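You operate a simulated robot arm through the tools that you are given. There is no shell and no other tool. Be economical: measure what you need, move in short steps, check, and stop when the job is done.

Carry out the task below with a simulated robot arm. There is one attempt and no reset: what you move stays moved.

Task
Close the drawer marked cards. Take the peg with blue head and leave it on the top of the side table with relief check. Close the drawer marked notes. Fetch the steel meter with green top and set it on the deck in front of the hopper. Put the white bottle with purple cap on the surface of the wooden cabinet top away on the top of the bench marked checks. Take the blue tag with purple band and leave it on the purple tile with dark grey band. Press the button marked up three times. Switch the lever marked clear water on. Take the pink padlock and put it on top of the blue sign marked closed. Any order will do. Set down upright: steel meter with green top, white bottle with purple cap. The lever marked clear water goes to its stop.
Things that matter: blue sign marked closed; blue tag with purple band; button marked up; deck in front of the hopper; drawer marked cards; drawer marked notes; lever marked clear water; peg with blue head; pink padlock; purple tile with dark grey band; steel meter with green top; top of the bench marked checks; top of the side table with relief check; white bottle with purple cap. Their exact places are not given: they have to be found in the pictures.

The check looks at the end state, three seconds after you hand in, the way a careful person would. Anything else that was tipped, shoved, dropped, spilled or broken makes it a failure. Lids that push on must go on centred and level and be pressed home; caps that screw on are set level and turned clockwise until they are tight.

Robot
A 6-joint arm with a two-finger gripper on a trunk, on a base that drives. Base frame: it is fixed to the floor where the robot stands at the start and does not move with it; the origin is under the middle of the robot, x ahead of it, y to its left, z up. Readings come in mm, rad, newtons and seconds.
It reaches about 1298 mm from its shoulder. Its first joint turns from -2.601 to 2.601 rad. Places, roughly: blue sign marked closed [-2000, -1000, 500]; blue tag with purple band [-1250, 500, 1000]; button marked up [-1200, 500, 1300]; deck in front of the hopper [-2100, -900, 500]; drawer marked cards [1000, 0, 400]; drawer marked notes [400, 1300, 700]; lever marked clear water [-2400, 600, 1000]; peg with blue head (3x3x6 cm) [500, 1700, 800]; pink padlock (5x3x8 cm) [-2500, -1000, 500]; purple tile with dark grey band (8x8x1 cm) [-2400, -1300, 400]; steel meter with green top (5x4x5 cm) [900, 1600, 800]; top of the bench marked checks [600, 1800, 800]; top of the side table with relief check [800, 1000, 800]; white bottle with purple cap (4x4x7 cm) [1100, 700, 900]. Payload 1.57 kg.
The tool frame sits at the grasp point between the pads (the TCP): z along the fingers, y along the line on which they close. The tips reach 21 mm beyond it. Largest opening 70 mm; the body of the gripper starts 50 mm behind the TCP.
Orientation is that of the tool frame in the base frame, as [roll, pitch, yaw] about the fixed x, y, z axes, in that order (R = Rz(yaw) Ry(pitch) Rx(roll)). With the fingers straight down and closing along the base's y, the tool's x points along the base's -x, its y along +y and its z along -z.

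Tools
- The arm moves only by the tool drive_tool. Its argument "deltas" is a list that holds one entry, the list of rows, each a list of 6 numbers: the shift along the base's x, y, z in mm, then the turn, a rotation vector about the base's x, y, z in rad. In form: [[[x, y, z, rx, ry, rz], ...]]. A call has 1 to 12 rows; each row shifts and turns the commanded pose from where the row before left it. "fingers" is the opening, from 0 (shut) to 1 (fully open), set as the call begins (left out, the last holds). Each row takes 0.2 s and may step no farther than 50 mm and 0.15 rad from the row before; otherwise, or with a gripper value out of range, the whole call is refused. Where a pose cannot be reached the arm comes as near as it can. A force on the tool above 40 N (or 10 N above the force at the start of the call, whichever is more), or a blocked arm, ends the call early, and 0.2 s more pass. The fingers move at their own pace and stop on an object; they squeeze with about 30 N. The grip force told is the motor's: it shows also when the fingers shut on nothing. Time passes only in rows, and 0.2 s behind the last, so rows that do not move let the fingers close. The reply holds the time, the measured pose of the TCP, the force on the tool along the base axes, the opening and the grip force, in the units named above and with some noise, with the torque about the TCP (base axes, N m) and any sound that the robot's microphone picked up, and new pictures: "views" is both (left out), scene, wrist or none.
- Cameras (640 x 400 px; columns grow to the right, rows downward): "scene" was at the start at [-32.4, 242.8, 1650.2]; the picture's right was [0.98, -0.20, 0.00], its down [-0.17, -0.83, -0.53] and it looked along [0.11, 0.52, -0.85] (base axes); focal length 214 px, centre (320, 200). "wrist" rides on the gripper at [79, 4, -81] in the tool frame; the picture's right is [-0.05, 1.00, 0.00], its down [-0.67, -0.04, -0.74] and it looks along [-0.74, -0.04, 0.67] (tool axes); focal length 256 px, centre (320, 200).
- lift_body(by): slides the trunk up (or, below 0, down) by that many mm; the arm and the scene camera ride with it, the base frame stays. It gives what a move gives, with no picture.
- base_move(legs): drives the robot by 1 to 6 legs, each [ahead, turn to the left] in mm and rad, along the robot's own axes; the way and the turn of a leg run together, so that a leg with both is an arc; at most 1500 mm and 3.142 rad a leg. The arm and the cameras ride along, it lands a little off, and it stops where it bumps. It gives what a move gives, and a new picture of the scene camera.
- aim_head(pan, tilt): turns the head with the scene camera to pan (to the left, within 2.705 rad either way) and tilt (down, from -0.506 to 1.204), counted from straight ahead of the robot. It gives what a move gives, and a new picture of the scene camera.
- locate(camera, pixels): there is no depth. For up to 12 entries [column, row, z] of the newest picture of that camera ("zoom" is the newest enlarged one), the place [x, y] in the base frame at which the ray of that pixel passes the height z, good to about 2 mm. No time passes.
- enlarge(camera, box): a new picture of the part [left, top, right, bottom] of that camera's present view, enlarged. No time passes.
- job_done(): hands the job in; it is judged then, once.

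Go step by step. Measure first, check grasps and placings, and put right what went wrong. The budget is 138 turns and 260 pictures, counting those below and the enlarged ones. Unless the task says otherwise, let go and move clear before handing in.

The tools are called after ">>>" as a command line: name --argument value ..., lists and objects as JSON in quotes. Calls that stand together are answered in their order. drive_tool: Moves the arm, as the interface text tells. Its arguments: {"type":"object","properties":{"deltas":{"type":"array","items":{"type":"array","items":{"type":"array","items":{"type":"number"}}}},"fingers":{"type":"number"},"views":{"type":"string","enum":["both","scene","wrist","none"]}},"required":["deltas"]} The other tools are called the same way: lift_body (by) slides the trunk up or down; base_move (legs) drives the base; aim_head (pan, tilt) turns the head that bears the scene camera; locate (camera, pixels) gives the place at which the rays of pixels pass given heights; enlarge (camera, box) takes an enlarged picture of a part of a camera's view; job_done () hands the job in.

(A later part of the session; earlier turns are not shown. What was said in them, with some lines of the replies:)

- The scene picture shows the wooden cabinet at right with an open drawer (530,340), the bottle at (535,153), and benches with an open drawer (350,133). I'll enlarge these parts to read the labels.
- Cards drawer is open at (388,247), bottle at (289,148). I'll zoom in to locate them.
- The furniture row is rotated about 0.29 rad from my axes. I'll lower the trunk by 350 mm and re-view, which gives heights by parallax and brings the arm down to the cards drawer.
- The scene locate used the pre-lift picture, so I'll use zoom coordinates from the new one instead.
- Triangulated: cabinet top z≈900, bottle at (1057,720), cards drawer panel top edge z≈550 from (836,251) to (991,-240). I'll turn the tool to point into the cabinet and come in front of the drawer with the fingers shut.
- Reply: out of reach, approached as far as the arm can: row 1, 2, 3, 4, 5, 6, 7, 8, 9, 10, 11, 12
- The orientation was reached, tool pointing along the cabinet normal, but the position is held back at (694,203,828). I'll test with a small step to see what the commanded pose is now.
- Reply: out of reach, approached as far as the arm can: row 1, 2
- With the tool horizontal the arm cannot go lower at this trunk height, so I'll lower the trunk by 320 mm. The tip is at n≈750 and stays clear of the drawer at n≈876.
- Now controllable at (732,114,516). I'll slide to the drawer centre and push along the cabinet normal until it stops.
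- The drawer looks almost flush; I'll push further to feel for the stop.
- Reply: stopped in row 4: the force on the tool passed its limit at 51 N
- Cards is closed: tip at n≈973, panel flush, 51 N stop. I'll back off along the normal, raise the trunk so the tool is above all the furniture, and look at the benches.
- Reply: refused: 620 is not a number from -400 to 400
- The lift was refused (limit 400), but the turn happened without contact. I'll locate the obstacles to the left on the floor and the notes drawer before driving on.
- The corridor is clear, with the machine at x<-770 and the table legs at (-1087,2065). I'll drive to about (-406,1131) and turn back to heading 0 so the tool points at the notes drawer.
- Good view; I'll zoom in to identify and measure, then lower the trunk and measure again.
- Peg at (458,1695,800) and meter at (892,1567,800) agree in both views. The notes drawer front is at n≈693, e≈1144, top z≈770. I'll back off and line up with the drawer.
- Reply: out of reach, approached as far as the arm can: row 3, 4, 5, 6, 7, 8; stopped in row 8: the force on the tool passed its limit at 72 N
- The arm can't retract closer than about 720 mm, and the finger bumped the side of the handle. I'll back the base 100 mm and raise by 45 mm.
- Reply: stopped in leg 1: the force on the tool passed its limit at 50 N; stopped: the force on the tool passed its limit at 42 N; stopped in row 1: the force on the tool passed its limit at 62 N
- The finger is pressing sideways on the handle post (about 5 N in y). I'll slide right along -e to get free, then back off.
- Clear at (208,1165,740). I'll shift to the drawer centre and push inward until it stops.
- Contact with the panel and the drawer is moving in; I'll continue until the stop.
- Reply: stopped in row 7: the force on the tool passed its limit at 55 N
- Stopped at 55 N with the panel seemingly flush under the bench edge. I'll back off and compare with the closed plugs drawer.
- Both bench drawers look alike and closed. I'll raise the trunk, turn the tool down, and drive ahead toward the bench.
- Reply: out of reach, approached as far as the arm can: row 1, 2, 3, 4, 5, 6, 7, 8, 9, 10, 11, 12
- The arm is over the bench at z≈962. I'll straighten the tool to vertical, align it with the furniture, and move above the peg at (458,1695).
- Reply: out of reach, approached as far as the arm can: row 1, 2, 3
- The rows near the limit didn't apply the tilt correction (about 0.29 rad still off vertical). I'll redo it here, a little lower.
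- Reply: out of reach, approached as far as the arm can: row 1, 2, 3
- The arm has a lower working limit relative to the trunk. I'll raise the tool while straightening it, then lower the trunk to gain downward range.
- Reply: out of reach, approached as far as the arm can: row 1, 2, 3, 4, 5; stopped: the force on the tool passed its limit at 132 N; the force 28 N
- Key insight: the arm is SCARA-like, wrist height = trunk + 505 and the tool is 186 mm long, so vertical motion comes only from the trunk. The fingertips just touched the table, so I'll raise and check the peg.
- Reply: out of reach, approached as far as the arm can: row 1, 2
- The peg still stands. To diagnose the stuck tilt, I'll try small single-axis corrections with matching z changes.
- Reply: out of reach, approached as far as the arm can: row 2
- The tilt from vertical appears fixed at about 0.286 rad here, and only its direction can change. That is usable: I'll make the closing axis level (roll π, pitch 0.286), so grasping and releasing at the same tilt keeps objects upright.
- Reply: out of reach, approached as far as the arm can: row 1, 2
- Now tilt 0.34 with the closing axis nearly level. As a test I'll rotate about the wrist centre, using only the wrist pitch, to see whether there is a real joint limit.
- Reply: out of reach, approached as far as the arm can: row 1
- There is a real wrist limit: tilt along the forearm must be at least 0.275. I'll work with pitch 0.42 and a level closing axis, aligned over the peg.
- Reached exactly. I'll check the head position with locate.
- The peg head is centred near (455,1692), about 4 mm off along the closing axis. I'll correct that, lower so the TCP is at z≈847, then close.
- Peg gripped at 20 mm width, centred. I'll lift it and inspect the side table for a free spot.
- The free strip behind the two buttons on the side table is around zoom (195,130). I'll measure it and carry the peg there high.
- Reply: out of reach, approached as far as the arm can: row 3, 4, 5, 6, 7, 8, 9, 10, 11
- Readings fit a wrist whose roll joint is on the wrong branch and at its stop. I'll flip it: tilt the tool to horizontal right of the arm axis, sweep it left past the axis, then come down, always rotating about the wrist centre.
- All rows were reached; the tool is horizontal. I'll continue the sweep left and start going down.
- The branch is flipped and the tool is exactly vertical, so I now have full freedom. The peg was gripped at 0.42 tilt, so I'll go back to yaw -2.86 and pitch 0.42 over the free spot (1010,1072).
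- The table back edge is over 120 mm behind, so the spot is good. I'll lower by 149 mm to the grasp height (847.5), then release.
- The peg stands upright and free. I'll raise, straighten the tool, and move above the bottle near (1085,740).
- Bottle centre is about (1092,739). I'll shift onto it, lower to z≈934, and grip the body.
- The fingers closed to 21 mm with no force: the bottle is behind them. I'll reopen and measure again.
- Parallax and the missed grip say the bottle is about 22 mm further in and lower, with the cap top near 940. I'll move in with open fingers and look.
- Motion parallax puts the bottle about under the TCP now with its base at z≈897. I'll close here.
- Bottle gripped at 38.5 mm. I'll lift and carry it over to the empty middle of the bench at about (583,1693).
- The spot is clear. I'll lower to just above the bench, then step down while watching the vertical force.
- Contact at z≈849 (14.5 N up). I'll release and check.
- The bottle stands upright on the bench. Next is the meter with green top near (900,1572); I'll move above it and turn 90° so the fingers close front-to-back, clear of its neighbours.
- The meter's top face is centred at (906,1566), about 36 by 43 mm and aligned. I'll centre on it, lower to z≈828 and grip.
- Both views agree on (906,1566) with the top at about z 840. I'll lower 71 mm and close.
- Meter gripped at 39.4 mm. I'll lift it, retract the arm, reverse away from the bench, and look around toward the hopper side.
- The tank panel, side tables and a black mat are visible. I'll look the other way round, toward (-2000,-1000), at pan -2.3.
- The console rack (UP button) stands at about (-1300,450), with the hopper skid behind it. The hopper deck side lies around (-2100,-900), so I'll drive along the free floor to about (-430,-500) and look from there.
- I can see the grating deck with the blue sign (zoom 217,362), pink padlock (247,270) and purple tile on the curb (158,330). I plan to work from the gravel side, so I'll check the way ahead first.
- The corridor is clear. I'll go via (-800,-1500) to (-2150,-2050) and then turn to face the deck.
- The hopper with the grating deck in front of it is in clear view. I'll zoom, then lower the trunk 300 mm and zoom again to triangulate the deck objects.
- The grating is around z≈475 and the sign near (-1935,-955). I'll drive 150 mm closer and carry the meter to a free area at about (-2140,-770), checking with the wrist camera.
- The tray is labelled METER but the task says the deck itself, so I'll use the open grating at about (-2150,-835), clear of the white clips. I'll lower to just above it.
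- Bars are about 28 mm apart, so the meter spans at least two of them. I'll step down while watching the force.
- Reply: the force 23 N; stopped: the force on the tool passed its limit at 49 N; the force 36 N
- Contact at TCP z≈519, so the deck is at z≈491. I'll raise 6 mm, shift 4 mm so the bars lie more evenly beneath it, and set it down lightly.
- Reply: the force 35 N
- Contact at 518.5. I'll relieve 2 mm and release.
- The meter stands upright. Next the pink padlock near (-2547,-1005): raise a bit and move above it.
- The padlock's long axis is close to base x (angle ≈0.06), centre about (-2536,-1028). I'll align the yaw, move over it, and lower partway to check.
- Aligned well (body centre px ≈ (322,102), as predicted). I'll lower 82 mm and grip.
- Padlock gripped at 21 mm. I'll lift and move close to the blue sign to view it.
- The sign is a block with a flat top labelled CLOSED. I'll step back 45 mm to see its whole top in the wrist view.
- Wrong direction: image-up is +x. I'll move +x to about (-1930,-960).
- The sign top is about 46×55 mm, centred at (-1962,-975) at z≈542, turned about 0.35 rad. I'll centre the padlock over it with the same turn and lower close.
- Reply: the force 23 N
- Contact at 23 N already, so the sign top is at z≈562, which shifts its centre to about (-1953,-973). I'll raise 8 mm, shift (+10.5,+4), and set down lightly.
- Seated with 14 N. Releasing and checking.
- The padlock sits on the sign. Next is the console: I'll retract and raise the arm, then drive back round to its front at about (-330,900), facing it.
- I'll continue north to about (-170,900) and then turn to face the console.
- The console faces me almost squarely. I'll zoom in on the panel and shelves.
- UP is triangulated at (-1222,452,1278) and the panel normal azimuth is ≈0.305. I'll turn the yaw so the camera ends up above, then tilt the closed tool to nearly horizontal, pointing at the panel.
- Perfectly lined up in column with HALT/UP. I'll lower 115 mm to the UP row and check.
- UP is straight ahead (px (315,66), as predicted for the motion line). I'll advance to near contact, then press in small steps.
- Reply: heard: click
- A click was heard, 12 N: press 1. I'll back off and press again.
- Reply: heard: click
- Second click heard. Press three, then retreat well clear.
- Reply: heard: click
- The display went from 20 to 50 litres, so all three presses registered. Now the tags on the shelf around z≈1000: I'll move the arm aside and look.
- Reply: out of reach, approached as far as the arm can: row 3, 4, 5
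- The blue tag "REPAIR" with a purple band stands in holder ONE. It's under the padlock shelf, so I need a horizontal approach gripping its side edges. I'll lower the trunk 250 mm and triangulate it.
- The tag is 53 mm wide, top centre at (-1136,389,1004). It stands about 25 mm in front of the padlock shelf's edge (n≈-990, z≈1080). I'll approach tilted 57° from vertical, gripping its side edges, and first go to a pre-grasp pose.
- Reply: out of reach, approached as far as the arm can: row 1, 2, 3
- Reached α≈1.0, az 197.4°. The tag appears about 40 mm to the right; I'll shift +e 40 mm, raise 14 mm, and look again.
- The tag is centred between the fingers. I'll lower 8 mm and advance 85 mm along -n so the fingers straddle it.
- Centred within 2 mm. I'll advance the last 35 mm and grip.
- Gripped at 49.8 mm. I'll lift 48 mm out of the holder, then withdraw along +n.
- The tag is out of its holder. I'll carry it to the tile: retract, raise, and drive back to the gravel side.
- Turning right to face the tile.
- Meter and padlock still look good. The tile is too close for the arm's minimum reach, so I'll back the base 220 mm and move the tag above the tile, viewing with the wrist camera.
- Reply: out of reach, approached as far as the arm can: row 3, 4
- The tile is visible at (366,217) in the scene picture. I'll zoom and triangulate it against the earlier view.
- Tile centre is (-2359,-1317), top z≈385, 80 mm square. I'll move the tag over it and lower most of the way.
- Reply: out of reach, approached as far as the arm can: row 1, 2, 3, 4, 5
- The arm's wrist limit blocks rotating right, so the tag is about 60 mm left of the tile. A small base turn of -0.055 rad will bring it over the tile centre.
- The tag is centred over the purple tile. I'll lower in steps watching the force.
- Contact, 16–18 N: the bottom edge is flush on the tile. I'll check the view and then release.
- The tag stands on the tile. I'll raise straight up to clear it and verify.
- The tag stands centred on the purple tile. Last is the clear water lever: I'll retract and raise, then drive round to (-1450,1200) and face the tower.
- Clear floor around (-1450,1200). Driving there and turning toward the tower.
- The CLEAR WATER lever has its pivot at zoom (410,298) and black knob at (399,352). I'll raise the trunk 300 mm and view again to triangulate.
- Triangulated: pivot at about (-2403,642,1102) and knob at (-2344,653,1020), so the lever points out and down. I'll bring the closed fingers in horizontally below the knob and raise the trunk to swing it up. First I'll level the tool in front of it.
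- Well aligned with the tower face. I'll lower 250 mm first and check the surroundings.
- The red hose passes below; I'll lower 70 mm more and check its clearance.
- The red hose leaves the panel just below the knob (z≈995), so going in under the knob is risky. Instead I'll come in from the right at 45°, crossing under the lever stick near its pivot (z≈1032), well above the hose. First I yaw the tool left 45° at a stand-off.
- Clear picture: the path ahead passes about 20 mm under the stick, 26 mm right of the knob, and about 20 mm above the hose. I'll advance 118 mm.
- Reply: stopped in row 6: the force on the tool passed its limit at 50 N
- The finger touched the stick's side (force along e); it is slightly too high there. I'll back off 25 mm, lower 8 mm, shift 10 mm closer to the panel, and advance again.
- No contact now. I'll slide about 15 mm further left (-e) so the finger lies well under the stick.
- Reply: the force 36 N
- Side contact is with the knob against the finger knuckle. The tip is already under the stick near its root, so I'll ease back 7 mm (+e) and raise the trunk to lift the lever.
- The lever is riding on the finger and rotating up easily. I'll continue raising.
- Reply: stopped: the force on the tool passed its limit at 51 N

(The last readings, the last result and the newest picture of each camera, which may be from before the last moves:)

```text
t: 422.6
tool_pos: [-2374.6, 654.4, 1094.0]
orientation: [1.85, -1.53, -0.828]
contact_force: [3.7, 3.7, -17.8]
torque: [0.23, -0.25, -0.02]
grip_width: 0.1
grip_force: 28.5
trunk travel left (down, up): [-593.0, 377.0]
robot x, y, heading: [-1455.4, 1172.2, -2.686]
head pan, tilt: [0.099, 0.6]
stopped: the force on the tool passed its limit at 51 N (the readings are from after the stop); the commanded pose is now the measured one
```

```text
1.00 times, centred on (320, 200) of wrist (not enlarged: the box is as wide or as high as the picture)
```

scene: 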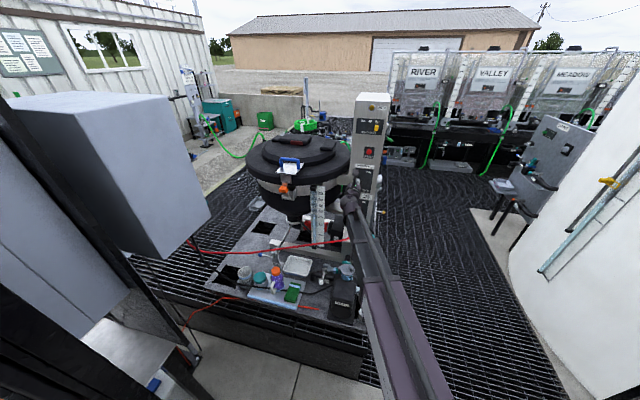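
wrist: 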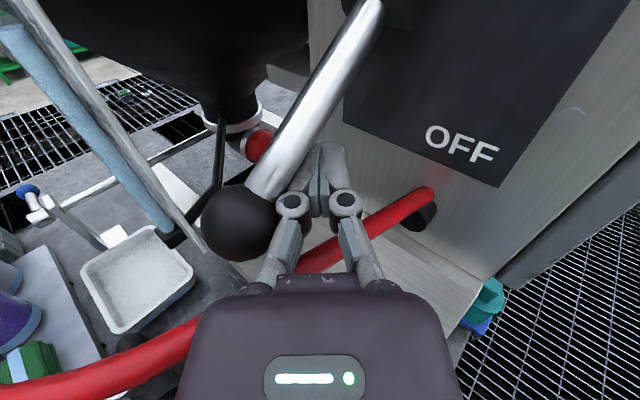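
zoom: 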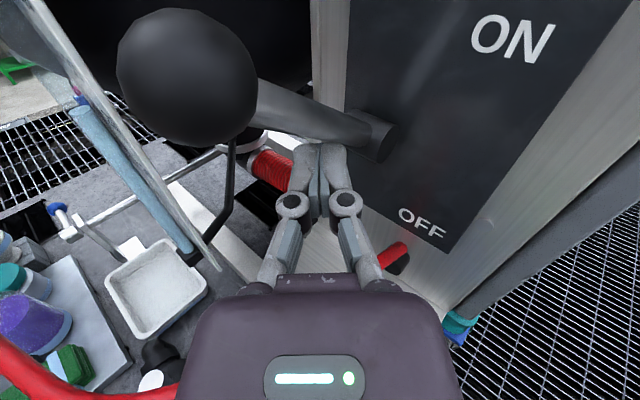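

The lever is now past horizontal, but the fingertip may be jamming on the pivot housing. I'll ease down 6 mm, move 25 mm outward along the stick, and raise again.

>>> lift_body --by -8

>>> drive_tool --deltas '[[[8, 2.2, 0, 0, 0, 0], [8, 2.2, 0, 0, 0, 0], [8, 2.2, 0, 0, 0, 0], [0, 0, 0, 0, 0, 0]]]' --views "none"

>>> enlarge --camera "wrist" --box '[0, 0, 640, 400]'

>>> enlarge --camera "scene" --box '[300, 80, 420, 180]'

```text
t: 423.2
tool_pos: [-2373.1, 655.1, 1089.3]
orientation: [1.781, -1.532, -0.76]
contact_force: [0.9, -0.2, 0.5]
torque: [-0.03, -0.03, -0.02]
grip_width: 0.1
grip_force: 28.7
trunk travel left (down, up): [-585.0, 385.0]
robot x, y, heading: [-1455.1, 1174.9, -2.69]
head pan, tilt: [0.099, 0.6]
```

```text
t: 424.2
tool_pos: [-2350.2, 661.7, 1089.2]
orientation: [1.789, -1.531, -0.766]
contact_force: [-0.1, 0.7, 0.4]
torque: [0.04, -0.04, 0.0]
grip_width: 0.0
grip_force: 28.6
trunk travel left (down, up): [-585.0, 385.0]
robot x, y, heading: [-1454.5, 1174.4, -2.685]
head pan, tilt: [0.099, 0.6]
```

```text
1.00 times, centred on (320, 200) of wrist (not enlarged: the box is as wide or as high as the picture)
```

zoom: 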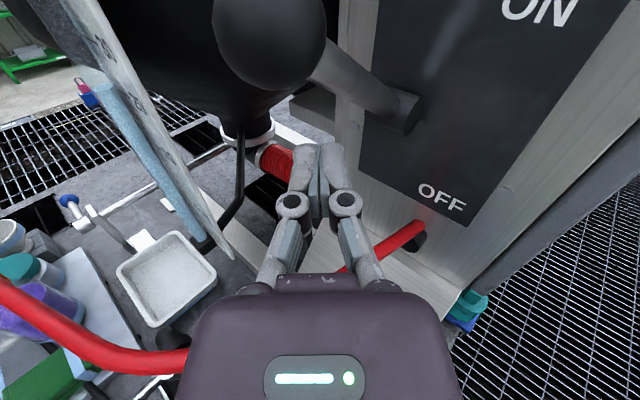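

```text
4.00 times, centred on (360, 130) of scene
```

zoom: 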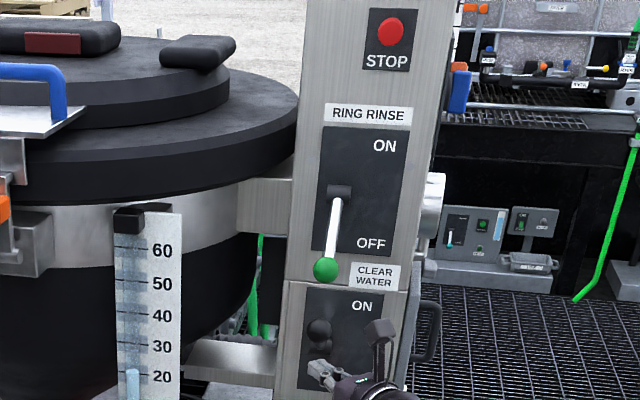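

The knob is now nearly pointing at me (about horizontal or slightly above). I'll raise further until the stop.

>>> lift_body --by 45

>>> enlarge --camera "wrist" --box '[0, 0, 640, 400]'

>>> enlarge --camera "scene" --box '[300, 80, 420, 180]'

```text
t: 424.8
tool_pos: [-2350.0, 661.1, 1113.6]
orientation: [1.926, -1.519, -0.904]
contact_force: [4.7, 4.5, -16.1]
torque: [0.21, -0.24, -0.04]
grip_width: 0.0
grip_force: 28.3
trunk travel left (down, up): [-612.0, 358.0]
robot x, y, heading: [-1454.9, 1173.3, -2.691]
head pan, tilt: [0.099, 0.6]
stopped: the force on the tool passed its limit at 66 N (the readings are from after the stop); the commanded pose is now the measured one
```

```text
1.00 times, centred on (320, 200) of wrist (not enlarged: the box is as wide or as high as the picture)
```

zoom: 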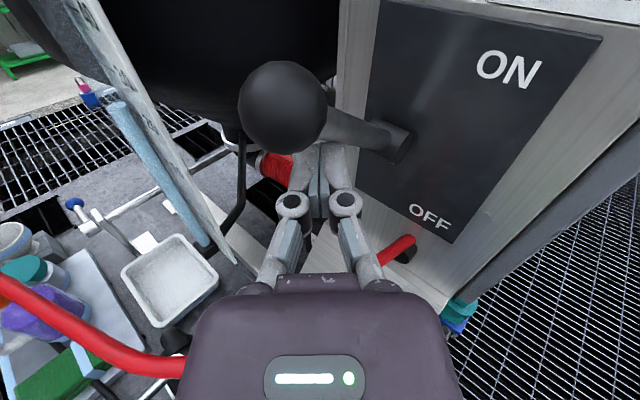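

```text
4.00 times, centred on (360, 130) of scene
```

zoom: 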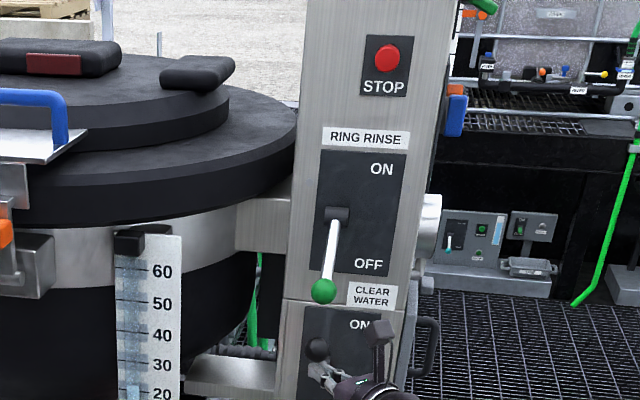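

Two stops at different contact points (51 N near the pivot, 66 N further out) agree on one lever angle of about 37° up, so it's at its ON stop. I'll ease down, withdraw along the tool axis and inspect.

>>> lift_body --by -12

>>> drive_tool --deltas '[[[10, 17, 0, 0, 0, 0], [15, 26, 0, 0, 0, 0], [20, 35, 0, 0, 0, 0], [22, 38, 0, 0, 0, 0]]]' --views "wrist"

>>> enlarge --camera "scene" --box '[300, 80, 420, 180]'

```text
t: 425.4
tool_pos: [-2350.0, 663.1, 1102.6]
orientation: [1.882, -1.521, -0.859]
contact_force: [-0.1, -0.3, 0.2]
torque: [0.05, 0.02, -0.03]
grip_width: 0.2
grip_force: 28.8
trunk travel left (down, up): [-600.0, 370.0]
robot x, y, heading: [-1456.3, 1168.5, -2.69]
head pan, tilt: [0.099, 0.6]
```

```text
t: 426.4
tool_pos: [-2281.0, 779.5, 1103.1]
orientation: [1.859, -1.522, -0.835]
contact_force: [-0.4, -0.1, -0.3]
torque: [0.05, 0.01, 0.03]
grip_width: 0.0
grip_force: 28.9
trunk travel left (down, up): [-600.0, 370.0]
robot x, y, heading: [-1453.4, 1174.8, -2.689]
head pan, tilt: [0.099, 0.6]
```

wrist: 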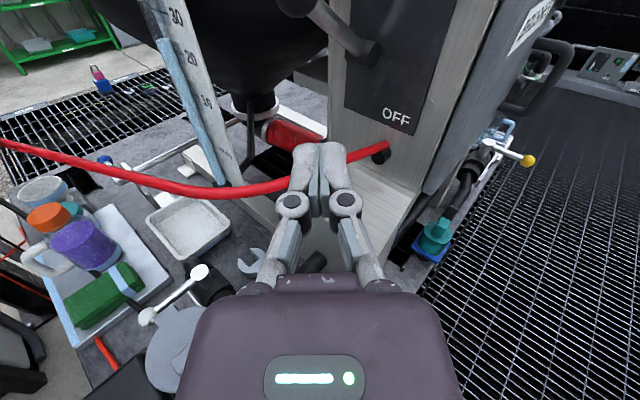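

```text
4.00 times, centred on (360, 130) of scene
```

zoom: 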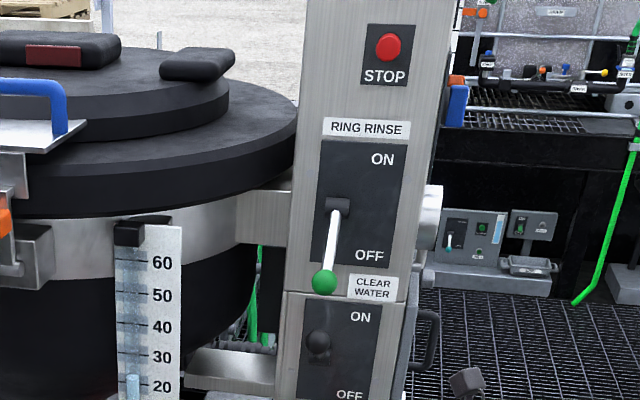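

The knob overlaps its pivot in this view, so I need its angle. I'll triangulate it by lowering the trunk and viewing again.

>>> locate --camera "zoom" --pixels '[[318, 343, 1150], [318, 343, 1100], [330, 205, 1300], [322, 283, 1200]]'

>>> lift_body --by 340

>>> enlarge --camera "scene" --box '[300, 130, 420, 230]'

```text
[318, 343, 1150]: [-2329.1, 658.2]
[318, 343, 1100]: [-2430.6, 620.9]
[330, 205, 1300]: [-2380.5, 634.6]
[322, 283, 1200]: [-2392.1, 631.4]
```

```text
t: 429.7
tool_pos: [-2282.5, 777.9, 1442.2]
orientation: [1.87, -1.521, -0.846]
contact_force: [0.7, 1.2, 0.0]
torque: [-0.02, -0.01, 0.01]
grip_width: 0.1
grip_force: 28.7
trunk travel left (down, up): [-940.0, 30.0]
robot x, y, heading: [-1454.6, 1174.9, -2.689]
head pan, tilt: [0.099, 0.6]
```

```text
4.00 times, centred on (360, 180) of scene
```

zoom: 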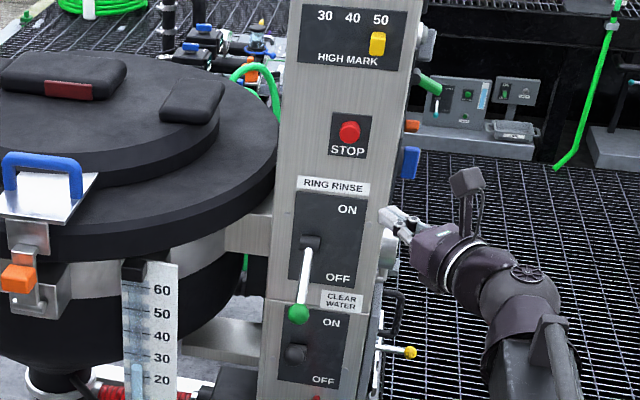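

>>> locate --camera "zoom" --pixels '[[295, 354, 1150], [295, 354, 1100], [300, 313, 1200], [310, 242, 1300], [302, 310, 1150], [342, 316, 1150], [283, 380, 1050]]'

>>> enlarge --camera "scene" --box '[335, 200, 385, 235]'

```text
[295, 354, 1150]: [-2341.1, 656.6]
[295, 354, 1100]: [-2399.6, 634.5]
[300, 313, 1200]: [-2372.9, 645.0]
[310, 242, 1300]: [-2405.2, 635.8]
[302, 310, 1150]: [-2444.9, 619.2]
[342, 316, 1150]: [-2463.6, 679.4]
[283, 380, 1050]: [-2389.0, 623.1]
```

```text
11.43 times, centred on (360, 218) of scene
```

zoom: 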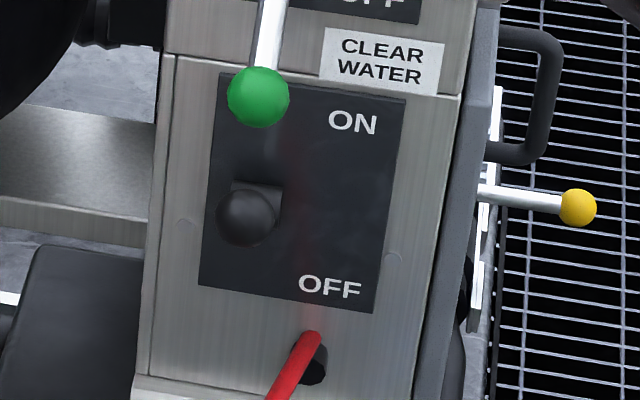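

Triangulation puts the clear-water lever near +36° (it was about -54°), a 90° swing. It matches the hard stop felt twice, and the tool is clear of everything, so I'm handing in.

>>> job_done

```text
The job is handed in.
```

All nine tasks were carried out and handed in:

- **Drawers:** cards and notes are both closed.
- **Peg:** it stands on the side table.
- **Meter:** it stands upright on the deck in front of the hopper.
- **Bottle:** it stands upright on the checks bench.
- **Tag:** it stands on the purple tile.
- **UP button:** it was pressed three times, and the display went from 20 to 50 litres.
- **Clear water lever:** it is switched on. I judged it to be at its stop from a force stop felt twice at the same angle, not from a direct reading.
- **Padlock:** it is on top of the blue closed sign, a little off centre.
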